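You operate a simulated robot arm through the tools that you are given. There is no shell and no other tool. Be economical: measure what you need, move in short steps, check, and stop when the job is done.

Carry out the task below with a simulated two-armed robot. There is one attempt and no reset: what you move stays moved.

TASK
Clamp the yellow block, tighten the white knob, slide the lamp forward and switch it on.
Fine: hold the orange button down with one hand while the other sets the block in; block in before the knob; leave the other blocks.

It is judged by the outcome, as a careful person would: the job done as asked, and still so three seconds after it is handed in. It fails if anything else is knocked over, pushed out of place, dropped, spilled or broken.

THE ROBOT
Two 6-joint arms with two-finger parallel grippers on one trunk, on a base that drives. Base frame: it is fixed to the floor where the robot stands at the start and does not move with it; the origin is under the middle of the robot, x ahead of it, y to its left, z up. Lengths are in cm, angles in degrees, forces in N, time in s.
The left shoulder is at the start at [7, 16.6, 144.5], the right one opposite. With the tool pointing down near the work surface each hand reaches from about 32 to 74 cm from the robot's upright axis, wherever it stands, measured 20 degrees to its own side. Places, roughly: low yellow button [70, -30, 80]; orange button [50, -30, 80]; orange plate [60, -10, 80]; round white knob [60, -20, 80]; square white lamp [70, -10, 80]; well of the sprung clamp [60, -10, 80]. Payload 3.91 kg a hand.
The TCP of each hand is the grasp point between the finger pads, 3 cm short of the fingertips. In the tool frame z runs along the fingers and y along their closing line. Largest opening 11 cm; finger width 2, thickness 1; the body of the gripper, 4.8 by 11.2 cm, starts 5.5 cm behind the TCP.
Orientation is that of the tool frame in the base frame, as a unit quaternion [w, x, y, z]. With the fingers straight down and closing along the base's y, the tool's x points along the base's -x, its y along +y and its z along -z.

THE INTERFACE
- The arms move only by the tool send_rows. It takes "left_steps", "right_steps" or both (then of equal length, played together; a hand with none holds still); each is a list of rows, each an object (a shift or turn left out is 0, a gripper value left out holds the last) with "dp": the shift along the tool's x, y, z in cm, a list of three; "angular": the turn, a rotation vector about the tool's x, y, z in degrees, a list of three. In form: [{"dp": [dx, dy, dz], "angular": [rx, ry, rz]}, ...]. A call has 1 to 12 rows; each row is the pose to reach, as a shift and turn from the pose commanded when the call began, along the tool's axes at that moment. "left_jaw" and "right_jaw" are, for a hand that has rows, the finger opening in cm, from 0 to 11, set as the call begins (left out, the last holds). A row lasts 0.2 s, in which the tool goes at most 5 cm and 8.6 degrees; a call with a longer step from one row to the next is refused whole, and so is a gripper value outside its range. A pose out of reach is approached as far as the arm can. The call stops where the force on the tool passes 90 N (or 10 N more than at its start, if that is more) or the arm is blocked; 0.2 s more then pass. Each finger travels about 10.8 cm/s and halts on what it meets, pressing with about 41 N; the grip force reading is that of the motor and also rises with nothing between the fingers. The clock runs only during rows and for 0.2 s after the last one: add rows that repeat a pose to give the fingers time. It gives the time, the measured TCP pose, the force on the tool (base axes), the opening and the grip force at its end, in the units of the frame above (readings bear some noise), with the torque about the TCP (base axes, N m) and any sound that the robot's microphone picked up.
- Cameras (640 x 400 px; columns grow to the right, rows downward): "scene" is now at [11.92, -1.92, 164.23]; the picture's right is [-0.27, -0.96, 0.00], its down [-0.80, 0.23, -0.56] and it looks along [0.54, -0.15, -0.83] (base axes); focal length 276 px, centre (320, 200). "left" rides on the left gripper at [7.7, -0.7, -11.4] in its tool frame; the picture's right is [0.09, 1.00, 0.00], its down [-0.80, 0.07, -0.59] and it looks along [-0.59, 0.05, 0.80] (tool axes); focal length 270 px, centre (320, 200). "right" rides on the right gripper at [7.7, 0.7, -11.4] in its tool frame; the picture's right is [-0.09, 1.00, 0.00], its down [-0.80, -0.07, -0.59] and it looks along [-0.59, -0.05, 0.80] (tool axes); focal length 270 px, centre (320, 200). There is no depth. A picture from a camera that has moved, and an enlarged one, comes with that camera's place and axes in the base frame and with its lens.
- snapshot(camera): a new picture of that camera. No time passes.
- lift_body(by): slides the trunk up (or, below 0, down) by that many cm; the arms and the scene camera ride with it, the base frame stays. It gives what a move gives, with no picture.
- steer(legs): drives the robot by 1 to 6 legs, each [ahead, left, turn to the left] in cm, cm and degrees, along the robot's own axes; the way and the turn of a leg run together, so that a leg with both is an arc; at most 150 cm and 180 degrees a leg. The arms and the cameras ride along, it lands a little off, and it stops where it bumps. It gives what a move gives.
- pan_tilt(pan, tilt): turns the head with the scene camera to pan (to the left, within 86 degrees either way) and tilt (down, from -29 to 69), counted from straight ahead of the robot. It gives what a move gives.
- enlarge(camera, box): a new picture of the part [left, top, right, bottom] of that camera's present view, enlarged. No time passes.
- hand_in(): hands the job in; it is judged then, once.

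Go step by step. Nothing tells you exact positions but the pictures and the camera data: compare them with the known pose of the tool, close in by small moves and look again before you grip or let go. The budget is 120 turns and 108 pictures, counting those below and the enlarged ones. Unless the task says otherwise, let go and move clear before handing in, and close with one line.

The tools are called as name(argument=value, ...) on one line, values as JSON. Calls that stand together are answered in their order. send_rows: Moves the arms, as the interface text tells. Its arguments: {"type":"object","properties":{"left_steps":{"type":"array","items":{"type":"object","properties":{"dp":{"type":"array","items":{"type":"number"}},"angular":{"type":"array","items":{"type":"number"}}}}},"left_jaw":{"type":"number"},"right_steps":{"type":"array","items":{"type":"object","properties":{"dp":{"type":"array","items":{"type":"number"}},"angular":{"type":"array","items":{"type":"number"}}}}},"right_jaw":{"type":"number"}},"required":[]} The other tools are called the same way: lift_body (by) slides the trunk up or down; steer (legs) drives the base; pan_tilt (pan, tilt) turns the head that bears the scene camera; snapshot (camera) takes a picture; enlarge (camera, box) takes an enlarged picture of a part of a camera's view; hand_in () hands the job in.

At the start:

```text
time_s: 0.0
left_tcp_pos: [67.48, 15.57, 106.56]
left_orientation: [0.0, 0.0, 1.0, 0.0]
left_ft_force: [0.0, -0.4, 0.0]
left_ft_torque: [0.0, 0.01, 0.02]
left_gripper_width: 11.02
left_finger_force: 0.1
right_tcp_pos: [58.4, -37.41, 103.82]
right_orientation: [0.0, 0.0, 1.0, 0.001]
right_ft_force: [-0.4, 0.4, 0.5]
right_ft_torque: [0.0, -0.01, 0.05]
right_gripper_width: 10.98
right_finger_force: 0.0
trunk travel left (down, up): [-94.0, 0.0]
robot x, y, heading: [-0.04, -0.63, 0.1]
head pan, tilt: [-15.8, 56.1]
```

scene: 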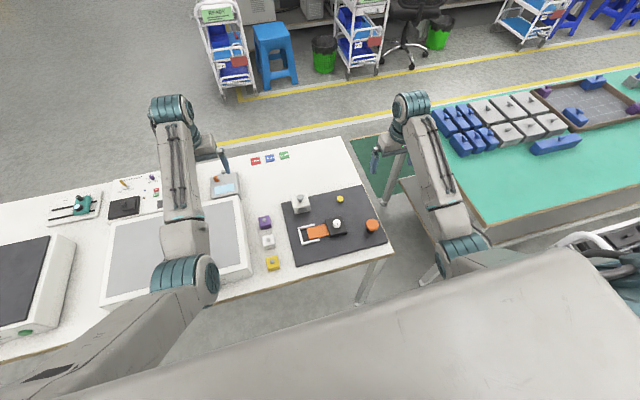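
right: 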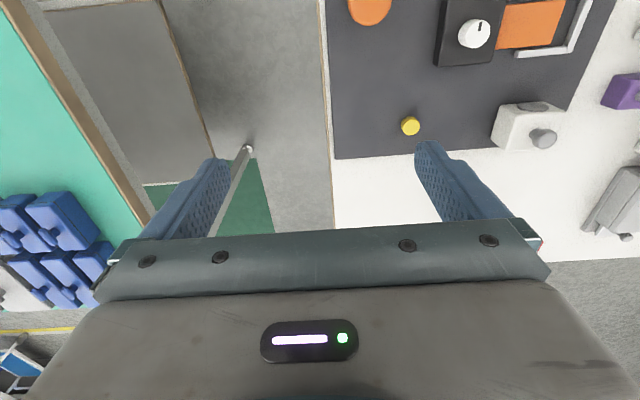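
left: 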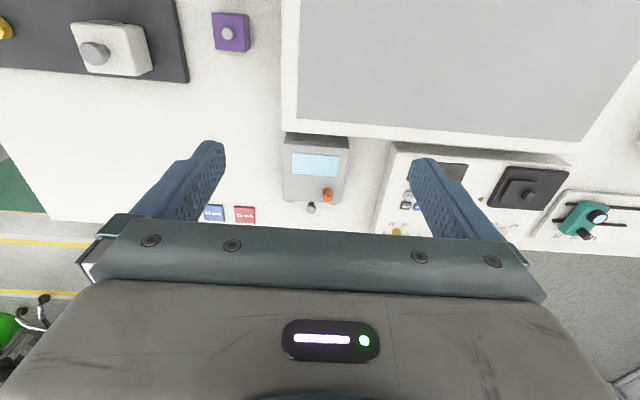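

I see the black panel with the clamp, the knob, the lamp and two buttons, and three blocks to the left of it. I'll look closer before moving anything.

enlarge(camera="scene", box=[240, 170, 400, 280])

enlarge(camera="right", box=[320, 0, 640, 200])

```text
3.64 times, centred on (320, 225) of scene
camera zoom: at [11.92, -1.92, 164.23], right [-0.27, -0.96, 0.0], down [-0.8, 0.23, -0.56], along [0.54, -0.15, -0.83], focal length 1002 px, centre (320, 109)
```

zoom: 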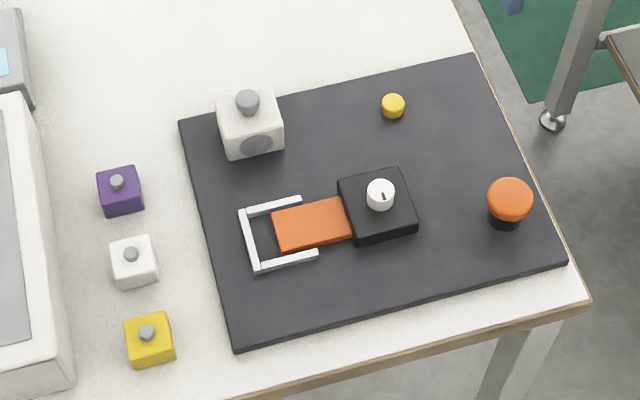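

```text
2.00 times, centred on (480, 100) of right
camera zoom: at [50.46, -36.75, 115.18], right [0.09, 1.0, 0.0], down [0.8, -0.07, 0.59], along [0.59, -0.05, -0.8], focal length 541 px, centre (0, 400)
```

zoom: 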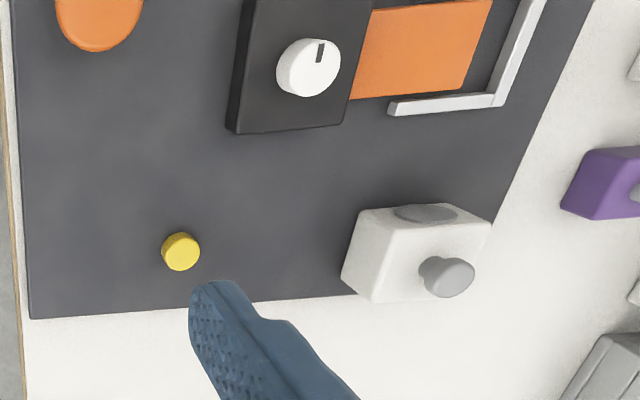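

The three blocks each have a gray peg on top. I'll bring the left hand above the yellow block and the right hand back a bit, so both wrist cameras get a better view.

send_rows(left_steps=[{"dp": [4, -2.4, 1.2]}, {"dp": [8, -4.8, 2.4]}, {"dp": [12, -7.2, 3.6]}, {"dp": [16, -9.6, 4.8]}, {"dp": [20, -12, 6]}], right_steps=[{"dp": [2.4, 1.8, 0]}, {"dp": [4.8, 3.6, 0]}, {"dp": [7.2, 5.4, 0]}, {"dp": [9.6, 7.2, 0]}, {"dp": [12, 9, 0]}], left_jaw=7, right_jaw=0)

snapshot(camera="left")

snapshot(camera="right")

```text
time_s: 1.0
left_tcp_pos: [61.91, 15.74, 110.29]
left_orientation: [0.096, -0.026, 0.993, 0.06]
left_ft_force: [-0.6, -0.7, 0.4]
left_ft_torque: [-0.02, -0.01, 0.01]
left_gripper_width: 7.01
left_finger_force: 0.1
left hand out of reach, approached as far as the arm can: row 4
right_tcp_pos: [50.41, -31.75, 100.7]
right_orientation: [0.003, -0.001, 1.0, 0.001]
right_ft_force: [0.5, -0.1, -0.2]
right_ft_torque: [0.0, -0.01, 0.04]
right_gripper_width: 0.0
right_finger_force: 37.5
right hand out of reach, approached as far as the arm can: row 1, 2, 3, 4
trunk travel left (down, up): [-94.0, 0.0]
robot x, y, heading: [-0.13, 0.38, -0.1]
head pan, tilt: [-15.8, 56.1]
stopped in row 4 (left hand): the arm was blocked; the commanded pose is now the measured one
```

```text
102 pictures are left
camera left: at [52.25, 13.26, 119.91], right [-0.15, 0.98, 0.1], down [0.67, 0.03, 0.74], along [0.73, 0.17, -0.66], focal length 270 px, centre (320, 200)
```

left: 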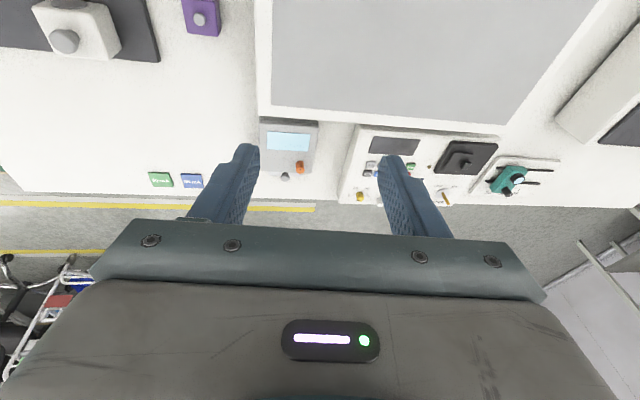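

```text
101 pictures are left
camera right: at [42.43, -31.28, 112.03], right [0.09, 1.0, 0.0], down [0.8, -0.07, 0.6], along [0.6, -0.05, -0.8], focal length 270 px, centre (320, 200)
```

right: 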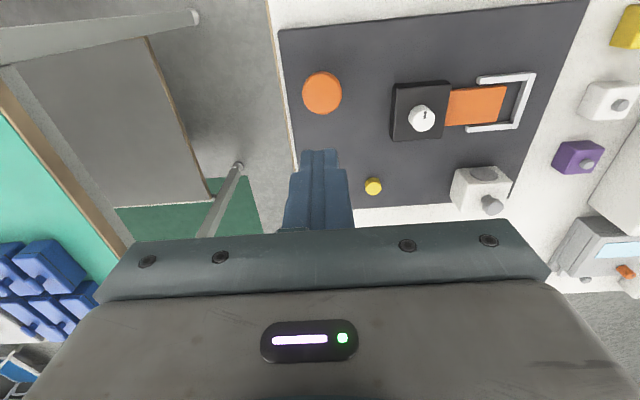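

The left arm folded too far because the reach is shorter at this height. I'll go back upright, further out and lower, then come in.

send_rows(left_steps=[{"dp": [-0.4, -1.3, 3.1], "angular": [1.8, 2.8, 0.8]}, {"dp": [-0.8, -2.6, 6.2], "angular": [3.5, 5.5, 1.5]}, {"dp": [-1.1, -4, 9.3], "angular": [5.2, 8.3, 2.2]}, {"dp": [-1.5, -5.3, 12.3], "angular": [6.9, 11, 3]}, {"dp": [-1.5, -5.3, 12.3], "angular": [6.9, 11, 3]}])

enlarge(camera="right", box=[270, 0, 590, 220])

enlarge(camera="right", box=[440, 150, 530, 220])

```text
time_s: 2.2
left_tcp_pos: [65.98, 11.51, 98.05]
left_orientation: [-0.001, 0.002, 1.0, -0.001]
left_ft_force: [0.0, 0.6, 0.2]
left_ft_torque: [0.01, -0.02, 0.0]
left_gripper_width: 7.0
left_finger_force: 0.2
right_tcp_pos: [50.39, -31.86, 100.55]
right_orientation: [0.002, 0.0, 1.0, 0.001]
right_ft_force: [0.4, 0.2, 0.3]
right_ft_torque: [0.0, -0.03, -0.01]
right_gripper_width: 0.0
right_finger_force: 37.5
trunk travel left (down, up): [-94.0, 0.0]
robot x, y, heading: [-0.01, 0.18, 0.2]
head pan, tilt: [-15.8, 56.1]
```

```text
1.82 times, centred on (430, 110) of right
camera zoom: at [42.48, -31.38, 111.96], right [0.09, 1.0, 0.0], down [0.8, -0.07, 0.6], along [0.6, -0.05, -0.8], focal length 491 px, centre (120, 364)
```

zoom: 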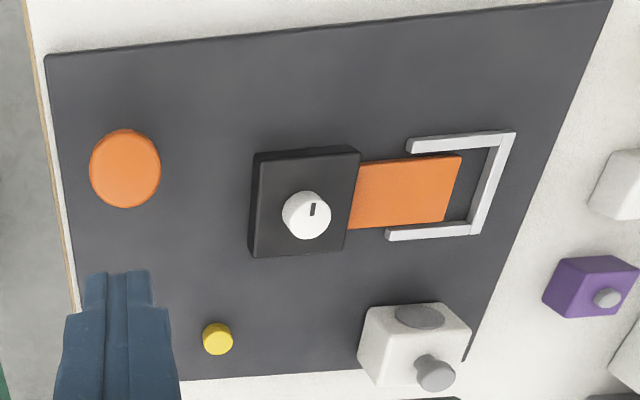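

```text
5.71 times, centred on (485, 185) of right
camera zoom: at [42.48, -31.38, 111.96], right [0.09, 1.0, 0.0], down [0.8, -0.07, 0.6], along [0.6, -0.05, -0.8], focal length 1544 px, centre (-623, 286)
```

zoom: 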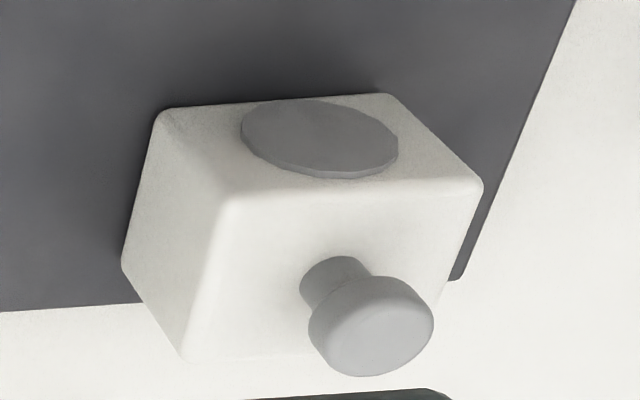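

The lamp has its lens facing the robot and a mushroom peg on top, and the yellow button looks like its switch. Next, the left hand goes over the yellow block at a lower height.

send_rows(left_steps=[{"dp": [1, -1, 3]}, {"dp": [4, -3, 6]}, {"dp": [8, -4.5, 7]}, {"dp": [12, -6, 7]}, {"dp": [16, -7.5, 7]}, {"dp": [17, -7.5, 7]}])

snapshot(camera="left")

```text
time_s: 3.2
left_tcp_pos: [64.69, 13.74, 99.91]
left_orientation: [0.1, -0.019, 0.993, 0.055]
left_ft_force: [0.6, 0.2, 0.3]
left_ft_torque: [0.0, -0.02, -0.01]
left_gripper_width: 7.02
left_finger_force: 0.1
left hand out of reach, approached as far as the arm can: row 5
right_tcp_pos: [50.4, -31.89, 100.62]
right_orientation: [0.002, 0.0, 1.0, 0.002]
right_ft_force: [0.0, -0.6, -0.2]
right_ft_torque: [0.01, -0.02, 0.01]
right_gripper_width: 0.0
right_finger_force: 37.9
trunk travel left (down, up): [-94.0, 0.0]
robot x, y, heading: [-0.17, -0.25, 0.1]
head pan, tilt: [-15.8, 56.1]
stopped in row 5 (left hand): the arm was blocked; the commanded pose is now the measured one
```

```text
98 pictures are left
camera left: at [54.9, 11.57, 109.36], right [-0.13, 0.99, 0.09], down [0.66, 0.02, 0.75], along [0.74, 0.16, -0.66], focal length 270 px, centre (320, 200)
```

left: 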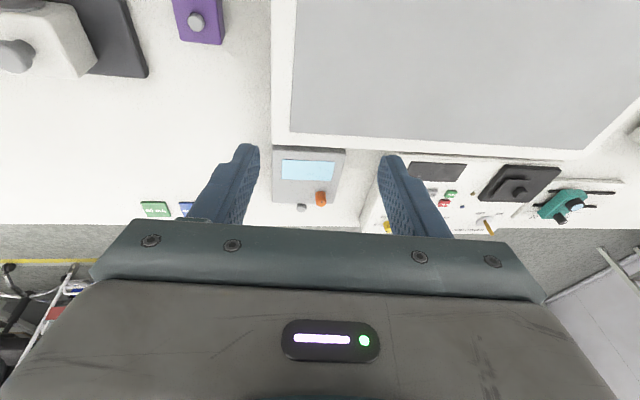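

The left hand jams when it reaches inward across the robot. I'll straighten the hand and shift the base right and slightly back, so the block, well and buttons all sit well inside reach.

send_rows(left_steps=[{"dp": [-0.5, -1.5, 0.6], "angular": [3.2, 5.8, 1.1]}, {"dp": [-1, -2.9, 1.2], "angular": [6.3, 11.5, 2.2]}, {"dp": [-1, -2.9, 1.2], "angular": [6.3, 11.5, 2.2]}])

steer(legs=[[-4, -10, 0]])

snapshot(camera="left")

snapshot(camera="scene")

```text
time_s: 4.0
left_tcp_pos: [65.7, 10.81, 98.61]
left_orientation: [-0.001, 0.001, 1.0, -0.002]
left_ft_force: [0.8, 1.0, 0.7]
left_ft_torque: [0.01, 0.01, 0.0]
left_gripper_width: 6.99
left_finger_force: 0.1
right_tcp_pos: [50.17, -31.9, 100.66]
right_orientation: [0.003, 0.0, 1.0, 0.001]
right_ft_force: [-0.8, -0.5, -0.3]
right_ft_torque: [0.03, 0.01, -0.02]
right_gripper_width: 0.0
right_finger_force: 37.7
trunk travel left (down, up): [-94.0, 0.0]
robot x, y, heading: [0.09, -0.03, -0.1]
head pan, tilt: [-15.8, 56.1]
```

```text
time_s: 5.2
left_tcp_pos: [61.98, 1.11, 98.34]
left_orientation: [-0.002, 0.003, 1.0, -0.003]
left_ft_force: [-0.6, -0.1, 0.1]
left_ft_torque: [-0.06, 0.03, 0.0]
left_gripper_width: 7.01
left_finger_force: 0.0
right_tcp_pos: [46.47, -41.7, 100.63]
right_orientation: [0.002, 0.0, 1.0, 0.0]
right_ft_force: [0.8, 1.1, -0.6]
right_ft_torque: [-0.04, -0.02, -0.03]
right_gripper_width: 0.0
right_finger_force: 37.9
trunk travel left (down, up): [-94.0, 0.0]
robot x, y, heading: [-3.73, -10.07, 0.2]
head pan, tilt: [-15.8, 56.1]
```

```text
97 pictures are left
camera left: at [54.29, 0.4, 109.81], right [-0.08, 1.0, -0.01], down [0.8, 0.07, 0.59], along [0.59, 0.05, -0.81], focal length 270 px, centre (320, 200)
```

left: 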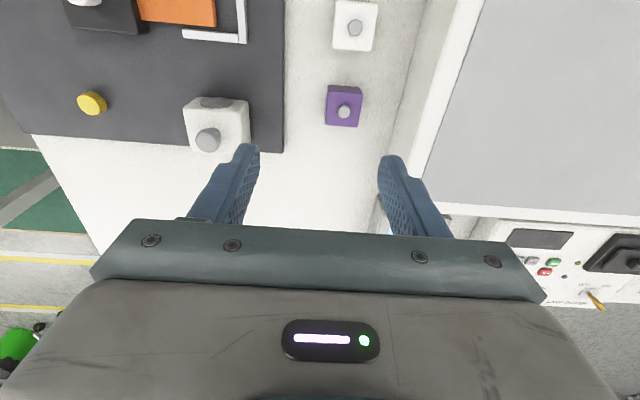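

```text
96 pictures are left
camera scene: at [8.14, -11.49, 164.22], right [-0.27, -0.96, 0.0], down [-0.8, 0.22, -0.56], along [0.54, -0.15, -0.83], focal length 276 px, centre (320, 200)
```

scene: 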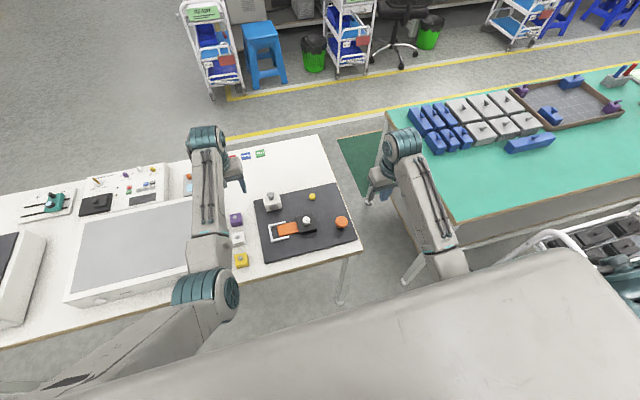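

Now I retract the left hand over the yellow block, moving down and back.

send_rows(left_steps=[{"dp": [2, 0.6, 3]}, {"dp": [5, 1.2, 5]}, {"dp": [8, 1.8, 6]}, {"dp": [10.5, 2.4, 6]}, {"dp": [13, 3, 6]}, {"dp": [13, 3, 6]}])

snapshot(camera="left")

```text
time_s: 6.6
left_tcp_pos: [48.95, 3.72, 92.36]
left_orientation: [-0.001, 0.002, 1.0, -0.001]
left_ft_force: [-0.2, -0.5, 0.1]
left_ft_torque: [0.0, 0.01, -0.04]
left_gripper_width: 6.98
left_finger_force: 0.0
right_tcp_pos: [46.39, -42.09, 100.58]
right_orientation: [0.003, 0.0, 1.0, 0.001]
right_ft_force: [-0.5, -0.4, -0.5]
right_ft_torque: [0.0, 0.02, 0.02]
right_gripper_width: 0.01
right_finger_force: 37.6
trunk travel left (down, up): [-94.0, 0.0]
robot x, y, heading: [-3.86, -10.3, -0.1]
head pan, tilt: [-15.8, 56.1]
```

```text
95 pictures are left
camera left: at [41.25, 3.03, 103.92], right [-0.08, 1.0, 0.0], down [0.8, 0.07, 0.59], along [0.59, 0.05, -0.81], focal length 270 px, centre (320, 200)
```

left: 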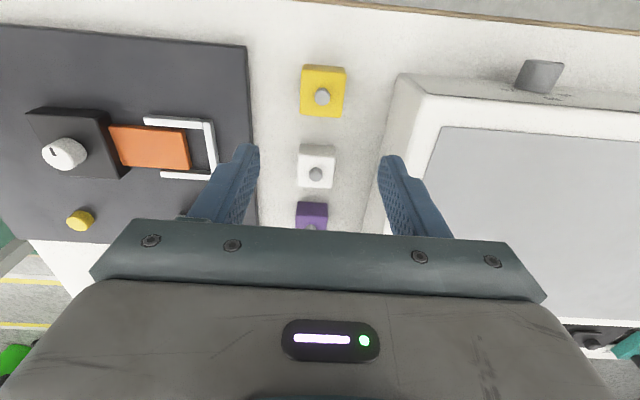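

I take the yellow peg to be near [48, 3.7, 80] and the orange button near [50.7, -31.6, 82]. I'll move both hands to hover above them and look again.

send_rows(left_steps=[{"dp": [0.2, 0, 1.1]}, {"dp": [0.4, 0, 2.2]}, {"dp": [0.6, 0, 3.3]}, {"dp": [0.8, 0, 4.4]}, {"dp": [1, 0, 5.6]}, {"dp": [1, 0, 5.6]}], right_steps=[{"dp": [-1, 2, 1.5]}, {"dp": [-2, 4, 3]}, {"dp": [-3, 6, 5]}, {"dp": [-4, 8, 7]}, {"dp": [-4.3, 10.4, 9]}, {"dp": [-4.3, 10.4, 9]}], left_jaw=4)

snapshot(camera="left")

snapshot(camera="right")

```text
time_s: 8.0
left_tcp_pos: [47.93, 3.83, 86.97]
left_orientation: [-0.001, 0.003, 1.0, -0.001]
left_ft_force: [0.1, 0.6, -0.1]
left_ft_torque: [0.02, -0.02, -0.02]
left_gripper_width: 3.99
left_finger_force: 0.1
right_tcp_pos: [50.55, -31.71, 91.62]
right_orientation: [0.002, 0.0, 1.0, 0.001]
right_ft_force: [-0.4, -0.3, -0.6]
right_ft_torque: [0.0, 0.01, -0.02]
right_gripper_width: 0.01
right_finger_force: 37.8
trunk travel left (down, up): [-94.0, 0.0]
robot x, y, heading: [-3.92, -10.08, 0.1]
head pan, tilt: [-15.8, 56.1]
```

```text
94 pictures are left
camera left: at [40.18, 3.1, 98.34], right [-0.08, 1.0, 0.0], down [0.8, 0.07, 0.59], along [0.59, 0.05, -0.81], focal length 270 px, centre (320, 200)
```

left: 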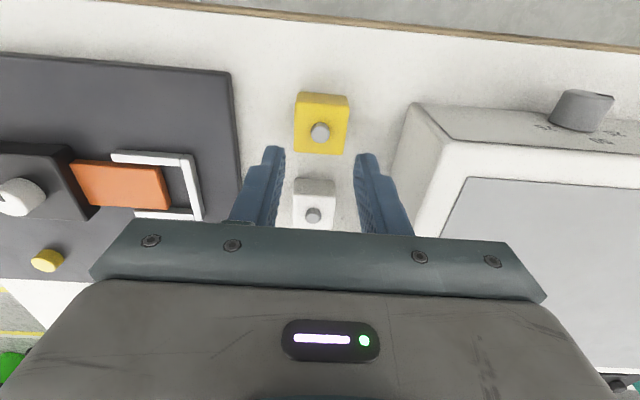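

```text
93 pictures are left
camera right: at [42.73, -31.13, 102.93], right [0.09, 1.0, 0.0], down [0.8, -0.07, 0.6], along [0.6, -0.05, -0.8], focal length 270 px, centre (320, 200)
```

right: 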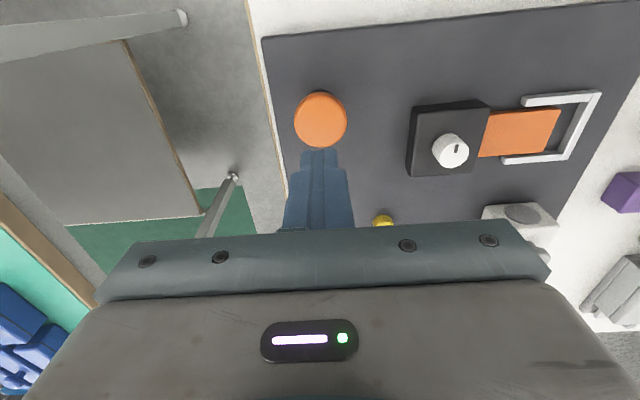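

The peg is around [48.5, 3.8, 77.5]. I'll lower the left hand and check.

send_rows(left_steps=[{"dp": [-0.3, 0, 1.2]}, {"dp": [-0.6, 0, 2.4]}, {"dp": [-0.6, 0, 3.5]}, {"dp": [-0.6, 0, 4]}, {"dp": [-0.6, 0, 4]}])

enlarge(camera="left", box=[220, 80, 420, 240])

```text
time_s: 9.2
left_tcp_pos: [48.33, 3.87, 82.95]
left_orientation: [-0.001, 0.003, 1.0, -0.002]
left_ft_force: [-0.4, 1.0, -0.1]
left_ft_torque: [-0.01, -0.03, -0.01]
left_gripper_width: 4.02
left_finger_force: 0.1
right_tcp_pos: [50.63, -31.7, 91.51]
right_orientation: [0.003, 0.0, 1.0, 0.001]
right_ft_force: [0.0, 0.1, 0.0]
right_ft_torque: [0.04, 0.04, 0.02]
right_gripper_width: 0.0
right_finger_force: 38.0
trunk travel left (down, up): [-94.0, 0.0]
robot x, y, heading: [-3.91, -10.17, -0.2]
head pan, tilt: [-15.8, 56.1]
```

```text
2.50 times, centred on (320, 160) of left
camera zoom: at [40.74, 3.16, 94.33], right [-0.08, 1.0, 0.0], down [0.8, 0.07, 0.59], along [0.59, 0.05, -0.81], focal length 676 px, centre (320, 300)
```

zoom: 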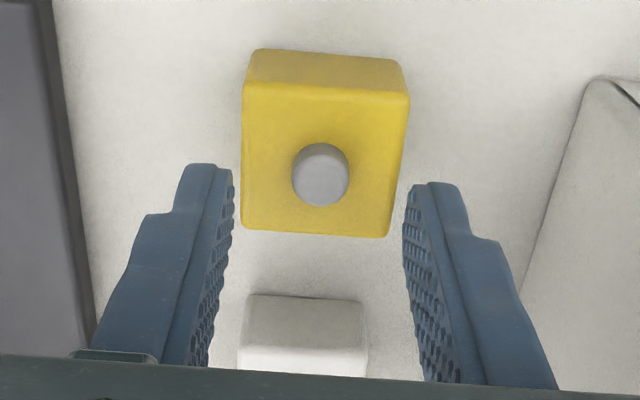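

send_rows(left_steps=[{"dp": [0, 0, 0.5]}, {"dp": [0.05, 0, 1]}, {"dp": [0.05, 0, 1.5]}, {"dp": [0.05, 0, 1.5]}], left_jaw=3)

enlarge(camera="left", box=[220, 80, 420, 240])

```text
time_s: 10.2
left_tcp_pos: [48.37, 3.75, 81.93]
left_orientation: [0.004, 0.002, 1.0, -0.001]
left_ft_force: [2.4, 5.9, 45.4]
left_ft_torque: [0.24, 0.06, -0.01]
left_gripper_width: 3.01
left_finger_force: 0.0
right_tcp_pos: [50.24, -31.69, 91.8]
right_orientation: [0.004, 0.0, 1.0, 0.001]
right_ft_force: [0.5, 0.7, 0.1]
right_ft_torque: [-0.01, -0.04, -0.05]
right_gripper_width: 0.0
right_finger_force: 37.6
trunk travel left (down, up): [-94.0, 0.0]
robot x, y, heading: [-3.87, -9.92, -0.2]
head pan, tilt: [-15.8, 56.1]
```

```text
2.50 times, centred on (320, 160) of left
camera zoom: at [40.54, 3.15, 93.33], right [-0.08, 1.0, 0.0], down [0.79, 0.07, 0.6], along [0.6, 0.05, -0.8], focal length 676 px, centre (320, 300)
```

zoom: 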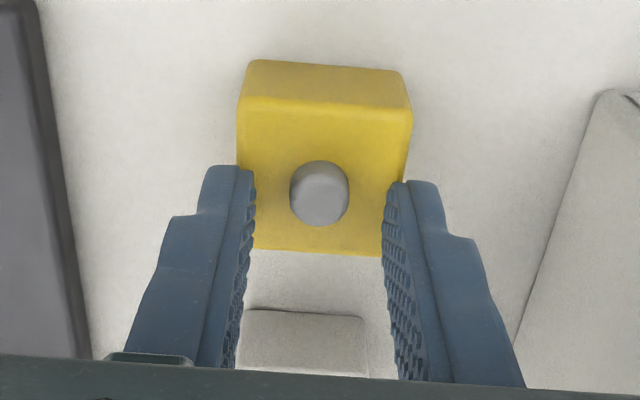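

The fingertips touched the block's top, so it is at about z = 78.9. I'll back off slightly and close on the peg.

send_rows(left_steps=[{"dp": [0, 0, -0.75]}, {"dp": [0, 0, -0.75]}])

send_rows(left_steps=[{"dp": [0, 0, 0]}, {"dp": [0, 0, 0]}, {"dp": [0, 0, 0]}], left_jaw=0)

enlarge(camera="left", box=[220, 80, 420, 240])

```text
time_s: 10.8
left_tcp_pos: [48.21, 3.8, 81.98]
left_orientation: [-0.003, 0.003, 1.0, -0.001]
left_ft_force: [3.1, 2.7, 12.2]
left_ft_torque: [0.15, -0.15, -0.04]
left_gripper_width: 3.01
left_finger_force: 0.3
right_tcp_pos: [50.44, -31.69, 91.57]
right_orientation: [0.004, 0.0, 1.0, 0.001]
right_ft_force: [-0.1, -1.0, -0.6]
right_ft_torque: [-0.04, 0.01, -0.03]
right_gripper_width: 0.01
right_finger_force: 37.9
trunk travel left (down, up): [-94.0, 0.0]
robot x, y, heading: [-3.88, -10.11, -0.0]
head pan, tilt: [-15.8, 56.1]
```

```text
time_s: 11.6
left_tcp_pos: [48.35, 3.9, 82.0]
left_orientation: [-0.002, 0.003, 1.0, -0.002]
left_ft_force: [-0.1, 0.4, -0.3]
left_ft_torque: [-0.04, -0.01, 0.02]
left_gripper_width: 0.03
left_finger_force: 37.7
right_tcp_pos: [50.55, -31.63, 91.56]
right_orientation: [0.003, 0.0, 1.0, 0.0]
right_ft_force: [-0.4, 1.0, 0.4]
right_ft_torque: [-0.03, -0.03, 0.0]
right_gripper_width: 0.0
right_finger_force: 37.9
trunk travel left (down, up): [-94.0, 0.0]
robot x, y, heading: [-3.46, -9.79, -0.1]
head pan, tilt: [-15.8, 56.1]
```

```text
2.50 times, centred on (320, 160) of left
camera zoom: at [40.72, 3.1, 93.49], right [-0.08, 1.0, 0.0], down [0.8, 0.07, 0.59], along [0.59, 0.05, -0.81], focal length 676 px, centre (320, 300)
```

zoom: 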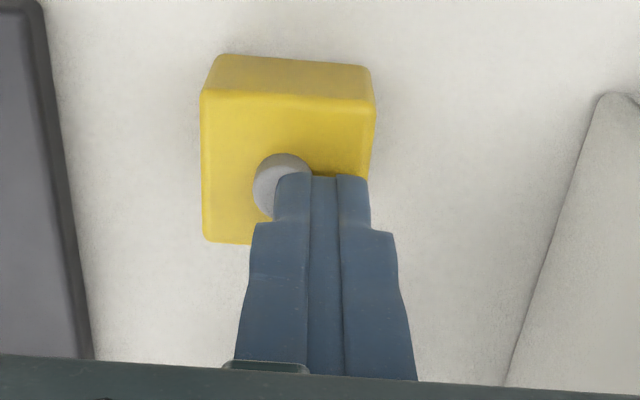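

The fingers closed over the short peg without catching it, and the block slid about 1 cm in -y while staying square. I'll raise, open and grip the block by its sides near the top instead.

send_rows(left_steps=[{"dp": [0, 0, -1]}, {"dp": [0, 0, -2.5]}, {"dp": [0.6, -1, -2.5]}, {"dp": [0.6, -1, -2.5]}, {"dp": [0.6, -1, -2.5]}])

send_rows(left_steps=[{"dp": [0, 0, 0]}, {"dp": [0, 0, 0]}, {"dp": [0, 0, 0]}], left_jaw=7)

enlarge(camera="left", box=[220, 80, 420, 240])

```text
time_s: 12.8
left_tcp_pos: [47.87, 2.89, 84.56]
left_orientation: [0.0, 0.002, 1.0, -0.001]
left_ft_force: [-0.2, -0.4, -0.2]
left_ft_torque: [0.0, 0.02, 0.01]
left_gripper_width: 0.02
left_finger_force: 38.0
right_tcp_pos: [50.61, -31.61, 91.54]
right_orientation: [0.003, -0.001, 1.0, 0.001]
right_ft_force: [-1.0, -0.9, -0.1]
right_ft_torque: [0.02, 0.01, 0.03]
right_gripper_width: 0.0
right_finger_force: 37.8
trunk travel left (down, up): [-94.0, 0.0]
robot x, y, heading: [-3.74, -9.88, -0.3]
head pan, tilt: [-15.8, 56.1]
```

```text
time_s: 13.6
left_tcp_pos: [47.74, 2.89, 84.5]
left_orientation: [-0.001, 0.002, 1.0, -0.001]
left_ft_force: [0.5, -0.2, 0.4]
left_ft_torque: [0.02, -0.03, -0.03]
left_gripper_width: 7.02
left_finger_force: 0.1
right_tcp_pos: [50.57, -31.77, 91.56]
right_orientation: [0.003, 0.0, 1.0, 0.002]
right_ft_force: [-0.3, -1.1, 0.4]
right_ft_torque: [-0.02, 0.04, 0.03]
right_gripper_width: 0.0
right_finger_force: 37.5
trunk travel left (down, up): [-94.0, 0.0]
robot x, y, heading: [-4.05, -9.84, 0.1]
head pan, tilt: [-15.8, 56.1]
```

```text
2.50 times, centred on (320, 160) of left
camera zoom: at [40.13, 2.2, 96.05], right [-0.08, 1.0, 0.0], down [0.8, 0.07, 0.59], along [0.59, 0.05, -0.81], focal length 676 px, centre (320, 300)
```

zoom: 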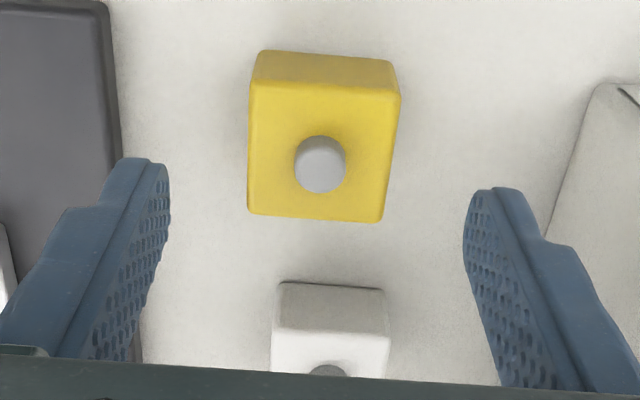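

The block centre is near [47.6, 2.8]. I'll descend around it and grip.

send_rows(left_steps=[{"dp": [0.1, -0.1, 1.2]}, {"dp": [0.15, -0.1, 2.4]}, {"dp": [0.15, -0.1, 3.6]}, {"dp": [0.15, -0.1, 4.4]}, {"dp": [0.15, -0.1, 4.4]}], left_jaw=6)

enlarge(camera="left", box=[220, 80, 420, 240])

```text
time_s: 14.8
left_tcp_pos: [47.7, 2.7, 80.21]
left_orientation: [-0.001, 0.002, 1.0, -0.001]
left_ft_force: [-1.3, 0.8, 0.3]
left_ft_torque: [0.03, -0.01, -0.02]
left_gripper_width: 6.03
left_finger_force: 0.1
right_tcp_pos: [50.69, -31.7, 91.52]
right_orientation: [0.002, 0.0, 1.0, 0.001]
right_ft_force: [-0.1, -0.7, -0.3]
right_ft_torque: [0.01, 0.03, 0.04]
right_gripper_width: 0.02
right_finger_force: 37.1
trunk travel left (down, up): [-94.0, 0.0]
robot x, y, heading: [-3.95, -9.81, -0.1]
head pan, tilt: [-15.8, 56.1]
```

```text
2.50 times, centred on (320, 160) of left
camera zoom: at [39.98, 1.98, 91.76], right [-0.08, 1.0, 0.0], down [0.8, 0.07, 0.59], along [0.59, 0.05, -0.81], focal length 676 px, centre (320, 300)
```

zoom: 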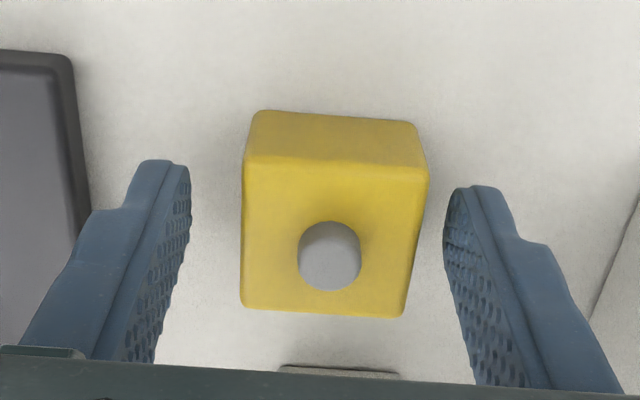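

send_rows(left_steps=[{"dp": [0, 0.4, 0]}, {"dp": [0, 0.4, 0]}])

send_rows(left_steps=[{"dp": [0, 0, 0]}, {"dp": [0, 0, 0]}, {"dp": [0, 0, 0]}], left_jaw=3)

enlarge(camera="left", box=[220, 80, 420, 240])

```text
time_s: 15.4
left_tcp_pos: [47.73, 3.04, 80.25]
left_orientation: [-0.001, 0.003, 1.0, -0.001]
left_ft_force: [-0.4, 0.3, -0.6]
left_ft_torque: [-0.03, 0.0, -0.02]
left_gripper_width: 5.98
left_finger_force: 0.0
right_tcp_pos: [50.55, -31.61, 91.58]
right_orientation: [0.002, 0.0, 1.0, 0.0]
right_ft_force: [-0.1, -0.7, 0.6]
right_ft_torque: [-0.01, 0.01, 0.02]
right_gripper_width: 0.01
right_finger_force: 38.3
trunk travel left (down, up): [-94.0, 0.0]
robot x, y, heading: [-4.15, -9.71, -0.0]
head pan, tilt: [-15.8, 56.1]
```

```text
time_s: 16.2
left_tcp_pos: [47.61, 3.17, 80.32]
left_orientation: [-0.001, 0.003, 1.0, -0.001]
left_ft_force: [-0.2, -0.3, 0.2]
left_ft_torque: [-0.01, -0.05, -0.01]
left_gripper_width: 3.9
left_finger_force: 41.0
right_tcp_pos: [50.57, -31.64, 91.55]
right_orientation: [0.002, 0.0, 1.0, 0.0]
right_ft_force: [0.0, -1.5, -0.4]
right_ft_torque: [-0.01, 0.04, 0.0]
right_gripper_width: 0.0
right_finger_force: 38.2
trunk travel left (down, up): [-94.0, 0.0]
robot x, y, heading: [-3.73, -10.33, 0.1]
head pan, tilt: [-15.8, 56.1]
```

```text
2.50 times, centred on (320, 160) of left
camera zoom: at [39.97, 2.41, 91.74], right [-0.08, 1.0, 0.0], down [0.8, 0.07, 0.59], along [0.59, 0.05, -0.81], focal length 676 px, centre (320, 300)
```

zoom: 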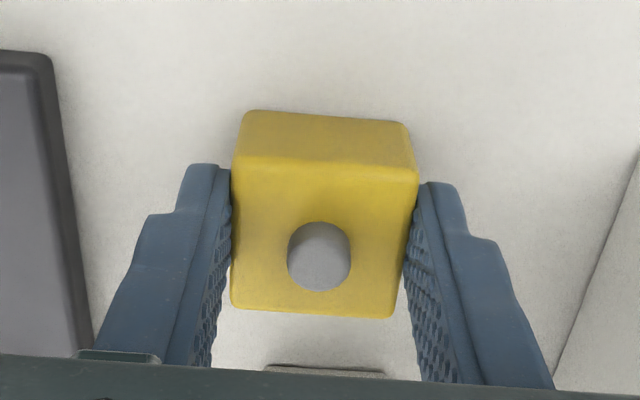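

The block is gripped at 3.9 cm wide and centred. I'll lift it and head toward the well.

send_rows(left_steps=[{"dp": [0, 0, -1]}, {"dp": [0, 0, -3]}, {"dp": [0, 0, -6]}, {"dp": [-2, -0.5, -9]}, {"dp": [-5, -2.5, -10]}, {"dp": [-7, -5, -10]}, {"dp": [-7, -5, -10]}])

snapshot(camera="left")

enlarge(camera="scene", box=[220, 160, 380, 280])

enlarge(camera="right", box=[380, 60, 640, 220])

```text
time_s: 18.0
left_tcp_pos: [53.85, 2.73, 88.53]
left_orientation: [-0.01, -0.009, 1.0, 0.029]
left_ft_force: [0.4, 0.6, -1.1]
left_ft_torque: [0.01, 0.01, -0.02]
left_gripper_width: 3.88
left_finger_force: 41.5
right_tcp_pos: [50.55, -31.62, 91.59]
right_orientation: [0.003, 0.0, 1.0, 0.002]
right_ft_force: [-0.2, 0.5, 0.9]
right_ft_torque: [0.01, 0.0, 0.01]
right_gripper_width: 0.0
right_finger_force: 36.9
trunk travel left (down, up): [-94.0, 0.0]
robot x, y, heading: [-3.87, -10.18, -0.1]
head pan, tilt: [-15.8, 56.1]
stopped in row 7 (left hand): the arm was blocked; the commanded pose is now the measured one
```

```text
86 pictures are left
camera left: at [46.41, 1.14, 100.21], right [-0.1, 0.99, 0.06], down [0.81, 0.05, 0.58], along [0.58, 0.11, -0.81], focal length 270 px, centre (320, 200)
```

left: 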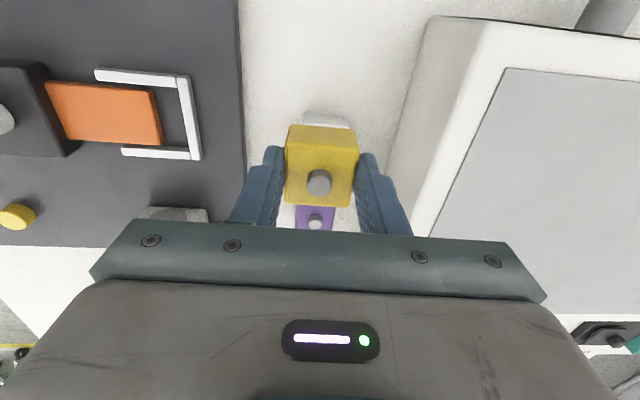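

```text
3.33 times, centred on (300, 220) of scene
camera zoom: at [7.97, -11.89, 164.24], right [-0.27, -0.96, 0.0], down [-0.8, 0.23, -0.56], along [0.54, -0.15, -0.83], focal length 919 px, centre (387, 133)
```

zoom: 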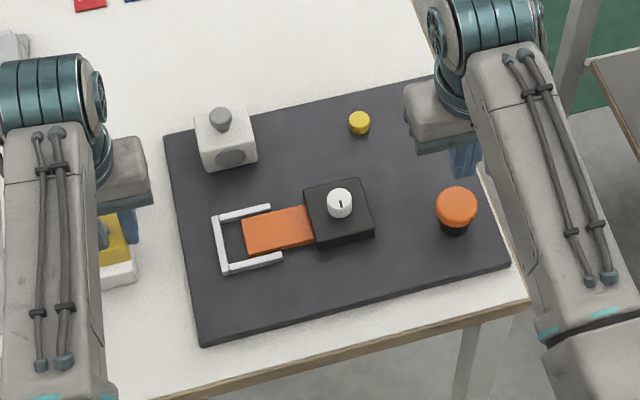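

```text
2.46 times, centred on (510, 140) of right
camera zoom: at [42.75, -31.07, 102.95], right [0.09, 1.0, 0.0], down [0.8, -0.07, 0.6], along [0.6, -0.05, -0.8], focal length 665 px, centre (-148, 348)
```

zoom: 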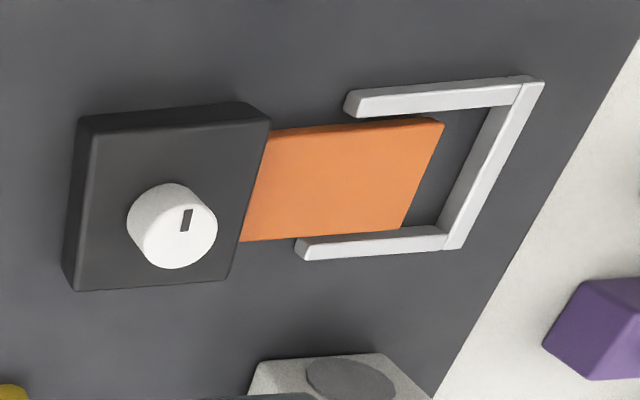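

The left arm jammed again while coming inward at short range. I'll straighten the hand, reach further out first, and then cross toward the well.

send_rows(left_steps=[{"dp": [-1, 0, -1], "angular": [1.6, -0.5, 0.5]}, {"dp": [-3, 0, -1.5], "angular": [3.3, -1.1, 1.0]}, {"dp": [-5, 0, -1.5], "angular": [3.3, -1.1, 1.0]}, {"dp": [-7, 0, -1.5], "angular": [3.3, -1.1, 1.0]}, {"dp": [-8, 0, -1.5], "angular": [3.3, -1.1, 1.0]}, {"dp": [-8, -1, -1.5], "angular": [3.3, -1.1, 1.0]}, {"dp": [-8, -2, -1.5], "angular": [3.3, -1.1, 1.0]}, {"dp": [-8, -2, -1.5], "angular": [3.3, -1.1, 1.0]}])

```text
time_s: 19.8
left_tcp_pos: [61.73, 0.77, 90.03]
left_orientation: [0.0, 0.001, 1.0, -0.002]
left_ft_force: [0.6, -0.4, -0.5]
left_ft_torque: [0.01, 0.0, -0.02]
left_gripper_width: 3.89
left_finger_force: 41.3
right_tcp_pos: [50.7, -31.65, 91.63]
right_orientation: [0.002, -0.001, 1.0, 0.0]
right_ft_force: [0.3, 0.1, -0.2]
right_ft_torque: [0.02, -0.02, 0.02]
right_gripper_width: 0.0
right_finger_force: 38.2
trunk travel left (down, up): [-94.0, 0.0]
robot x, y, heading: [-4.13, -10.25, 0.0]
head pan, tilt: [-15.8, 56.1]
```

send_rows(left_steps=[{"dp": [0, -1, 0]}, {"dp": [0, -2, 0]}, {"dp": [0, -3, 0]}, {"dp": [0, -4, 0]}, {"dp": [0, -5, 0]}, {"dp": [0, -5, 0]}])

snapshot(camera="left")

```text
time_s: 21.2
left_tcp_pos: [62.02, -4.43, 89.99]
left_orientation: [0.0, 0.001, 1.0, -0.001]
left_ft_force: [-0.6, 0.1, -0.3]
left_ft_torque: [-0.02, 0.01, -0.04]
left_gripper_width: 3.88
left_finger_force: 41.3
right_tcp_pos: [50.57, -31.77, 91.6]
right_orientation: [0.002, 0.0, 1.0, 0.001]
right_ft_force: [-0.6, -0.1, -0.1]
right_ft_torque: [0.0, -0.01, 0.04]
right_gripper_width: 0.03
right_finger_force: 37.5
trunk travel left (down, up): [-94.0, 0.0]
robot x, y, heading: [-3.9, -10.16, -0.0]
head pan, tilt: [-15.8, 56.1]
```

```text
83 pictures are left
camera left: at [54.24, -5.24, 101.44], right [-0.09, 1.0, 0.0], down [0.8, 0.07, 0.59], along [0.59, 0.05, -0.8], focal length 270 px, centre (320, 200)
```

left: 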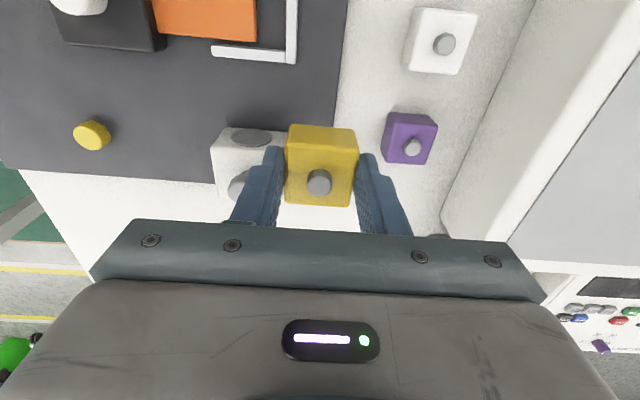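

The left arm can cross at longer range. From two views the bracket spans x 52–58.4 with its end wall at y about -6.9 (top z near 78), so the block should sit at about [55.2, -10]. I'll drive back 6 cm so this spot falls in comfortable reach, then reposition.

steer(legs=[[-6, 0, 0]])

send_rows(right_steps=[{"dp": [-2, 0, 0]}, {"dp": [-4, 0, 1]}, {"dp": [-6, 0, 2]}, {"dp": [-6, 0, 3]}, {"dp": [-6, 0, 3]}])

snapshot(camera="right")

snapshot(camera="left")

```text
time_s: 22.2
left_tcp_pos: [56.77, -4.39, 89.46]
left_orientation: [-0.003, 0.0, 1.0, -0.001]
left_ft_force: [-0.1, -0.1, -0.9]
left_ft_torque: [-0.03, 0.03, 0.02]
left_gripper_width: 3.89
left_finger_force: 40.9
right_tcp_pos: [45.49, -31.61, 91.2]
right_orientation: [-0.001, 0.0, 1.0, 0.001]
right_ft_force: [1.0, -0.7, 1.2]
right_ft_torque: [0.04, 0.02, -0.02]
right_gripper_width: 0.0
right_finger_force: 37.4
trunk travel left (down, up): [-94.0, 0.0]
robot x, y, heading: [-9.9, -9.84, 0.0]
head pan, tilt: [-15.8, 56.1]
```

```text
time_s: 23.4
left_tcp_pos: [56.12, -4.6, 89.94]
left_orientation: [-0.001, 0.0, 1.0, -0.002]
left_ft_force: [-0.5, -0.5, 0.7]
left_ft_torque: [0.0, 0.03, 0.01]
left_gripper_width: 3.9
left_finger_force: 41.3
right_tcp_pos: [50.97, -31.65, 88.48]
right_orientation: [0.002, 0.0, 1.0, 0.001]
right_ft_force: [-0.5, -0.2, -1.1]
right_ft_torque: [0.0, 0.02, 0.01]
right_gripper_width: 0.0
right_finger_force: 37.4
trunk travel left (down, up): [-94.0, 0.0]
robot x, y, heading: [-9.64, -9.98, -0.0]
head pan, tilt: [-15.8, 56.1]
```

```text
82 pictures are left
camera right: at [43.11, -31.02, 99.86], right [0.09, 1.0, 0.0], down [0.8, -0.07, 0.6], along [0.6, -0.05, -0.8], focal length 270 px, centre (320, 200)
```

right: 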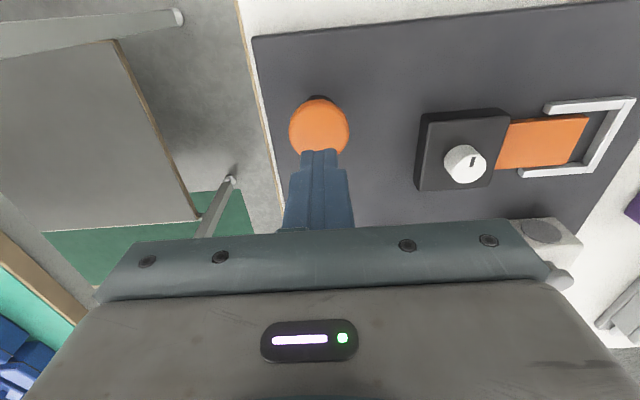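

```text
81 pictures are left
camera left: at [48.52, -5.2, 101.38], right [-0.09, 1.0, 0.0], down [0.8, 0.07, 0.59], along [0.59, 0.05, -0.8], focal length 270 px, centre (320, 200)
```

left: 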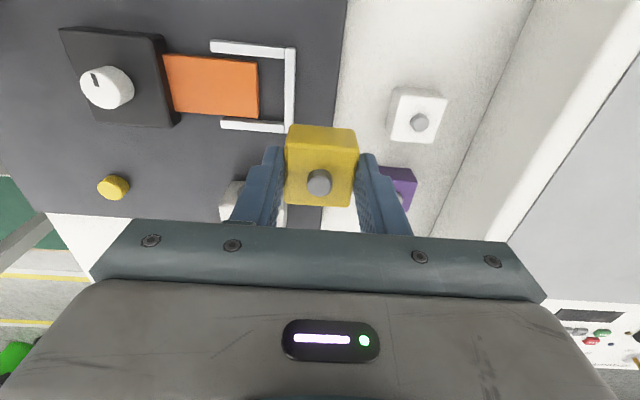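

The right hand is right above the orange button. I'll lower it carefully until it touches.

send_rows(right_steps=[{"dp": [0, 0, 0.8]}, {"dp": [0, 0, 1.6]}, {"dp": [0, 0, 2.4]}, {"dp": [0, 0, 3.2]}, {"dp": [0, 0, 4]}, {"dp": [0, 0, 4.4]}, {"dp": [0, 0, 4.8]}, {"dp": [0, 0, 5.2]}])

enlarge(camera="right", box=[260, 60, 640, 240])

```text
time_s: 25.2
left_tcp_pos: [56.06, -4.56, 89.96]
left_orientation: [0.0, 0.001, 1.0, -0.001]
left_ft_force: [0.9, -0.5, -1.2]
left_ft_torque: [0.0, -0.01, 0.0]
left_gripper_width: 3.88
left_finger_force: 41.0
right_tcp_pos: [50.78, -31.66, 83.51]
right_orientation: [0.004, 0.0, 1.0, 0.001]
right_ft_force: [2.0, -4.3, 6.3]
right_ft_torque: [-0.09, 0.01, 0.06]
right_gripper_width: 0.01
right_finger_force: 37.7
trunk travel left (down, up): [-94.0, 0.0]
robot x, y, heading: [-9.37, -9.83, 0.1]
head pan, tilt: [-15.8, 56.1]
```

```text
1.68 times, centred on (450, 150) of right
camera zoom: at [42.96, -31.05, 94.89], right [0.09, 1.0, 0.0], down [0.8, -0.07, 0.6], along [0.6, -0.05, -0.8], focal length 455 px, centre (101, 284)
```

zoom: 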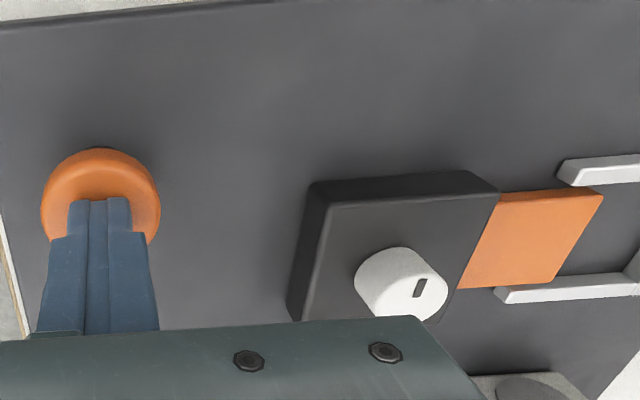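

Contact began at about TCP z = 83.5, with 6 N. I'll press further down.

send_rows(right_steps=[{"dp": [0, 0, 0.3]}, {"dp": [0, 0, 0.6]}, {"dp": [0, 0, 0.9]}, {"dp": [0, 0, 1.2]}, {"dp": [0, 0, 1.2]}])

enlarge(camera="right", box=[260, 60, 640, 240])

```text
time_s: 26.4
left_tcp_pos: [56.12, -4.45, 90.1]
left_orientation: [0.001, -0.001, 1.0, -0.002]
left_ft_force: [-0.5, 0.1, -1.0]
left_ft_torque: [0.03, -0.01, -0.02]
left_gripper_width: 3.89
left_finger_force: 40.7
right_tcp_pos: [50.84, -31.52, 82.4]
right_orientation: [0.004, 0.0, 1.0, 0.001]
right_ft_force: [2.3, -1.8, 14.4]
right_ft_torque: [-0.07, 0.08, 0.02]
right_gripper_width: 0.0
right_finger_force: 37.4
trunk travel left (down, up): [-94.0, 0.0]
robot x, y, heading: [-10.05, -9.8, -0.0]
head pan, tilt: [-15.8, 56.1]
```

```text
1.68 times, centred on (450, 150) of right
camera zoom: at [42.91, -30.96, 93.72], right [0.09, 1.0, 0.0], down [0.8, -0.07, 0.6], along [0.6, -0.05, -0.8], focal length 455 px, centre (101, 284)
```

zoom: 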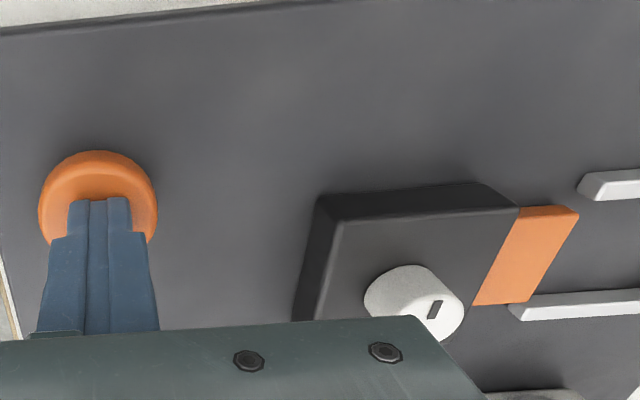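

The plate retracts as I press, so I'll keep going toward the stop.

send_rows(right_steps=[{"dp": [0, 0, 0.2]}, {"dp": [0, 0, 0.4]}, {"dp": [0, 0, 0.6]}, {"dp": [0, 0, 0.8]}, {"dp": [0, 0, 0.8]}])

enlarge(camera="right", box=[260, 60, 640, 240])

snapshot(camera="left")

```text
time_s: 27.6
left_tcp_pos: [55.61, -4.39, 90.44]
left_orientation: [0.003, 0.0, 1.0, -0.002]
left_ft_force: [0.0, 0.2, -0.4]
left_ft_torque: [0.0, -0.05, 0.05]
left_gripper_width: 3.92
left_finger_force: 40.7
right_tcp_pos: [50.78, -31.53, 82.3]
right_orientation: [0.011, -0.001, 1.0, 0.0]
right_ft_force: [-0.9, -4.5, 54.8]
right_ft_torque: [-0.13, 0.49, 0.2]
right_gripper_width: 0.0
right_finger_force: 37.8
trunk travel left (down, up): [-94.0, 0.0]
robot x, y, heading: [-9.72, -9.9, -0.1]
head pan, tilt: [-15.8, 56.1]
```

```text
1.68 times, centred on (450, 150) of right
camera zoom: at [42.73, -30.93, 93.54], right [0.09, 1.0, 0.0], down [0.79, -0.07, 0.61], along [0.61, -0.05, -0.79], focal length 455 px, centre (101, 284)
```

zoom: 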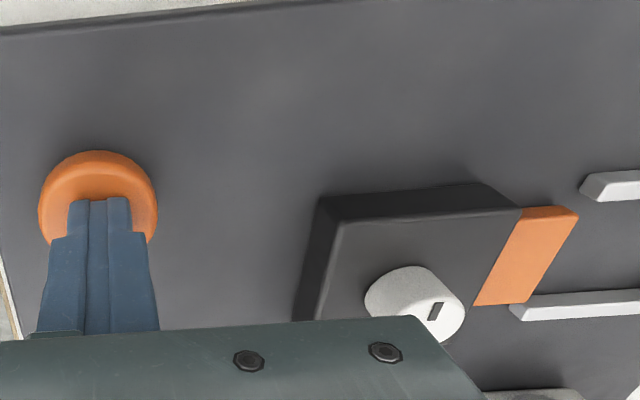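

```text
77 pictures are left
camera left: at [47.8, -5.06, 101.87], right [-0.09, 1.0, -0.01], down [0.8, 0.07, 0.6], along [0.6, 0.05, -0.8], focal length 270 px, centre (320, 200)
```

left: 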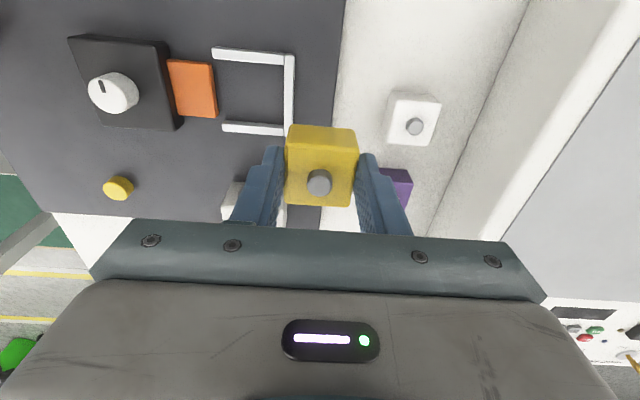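

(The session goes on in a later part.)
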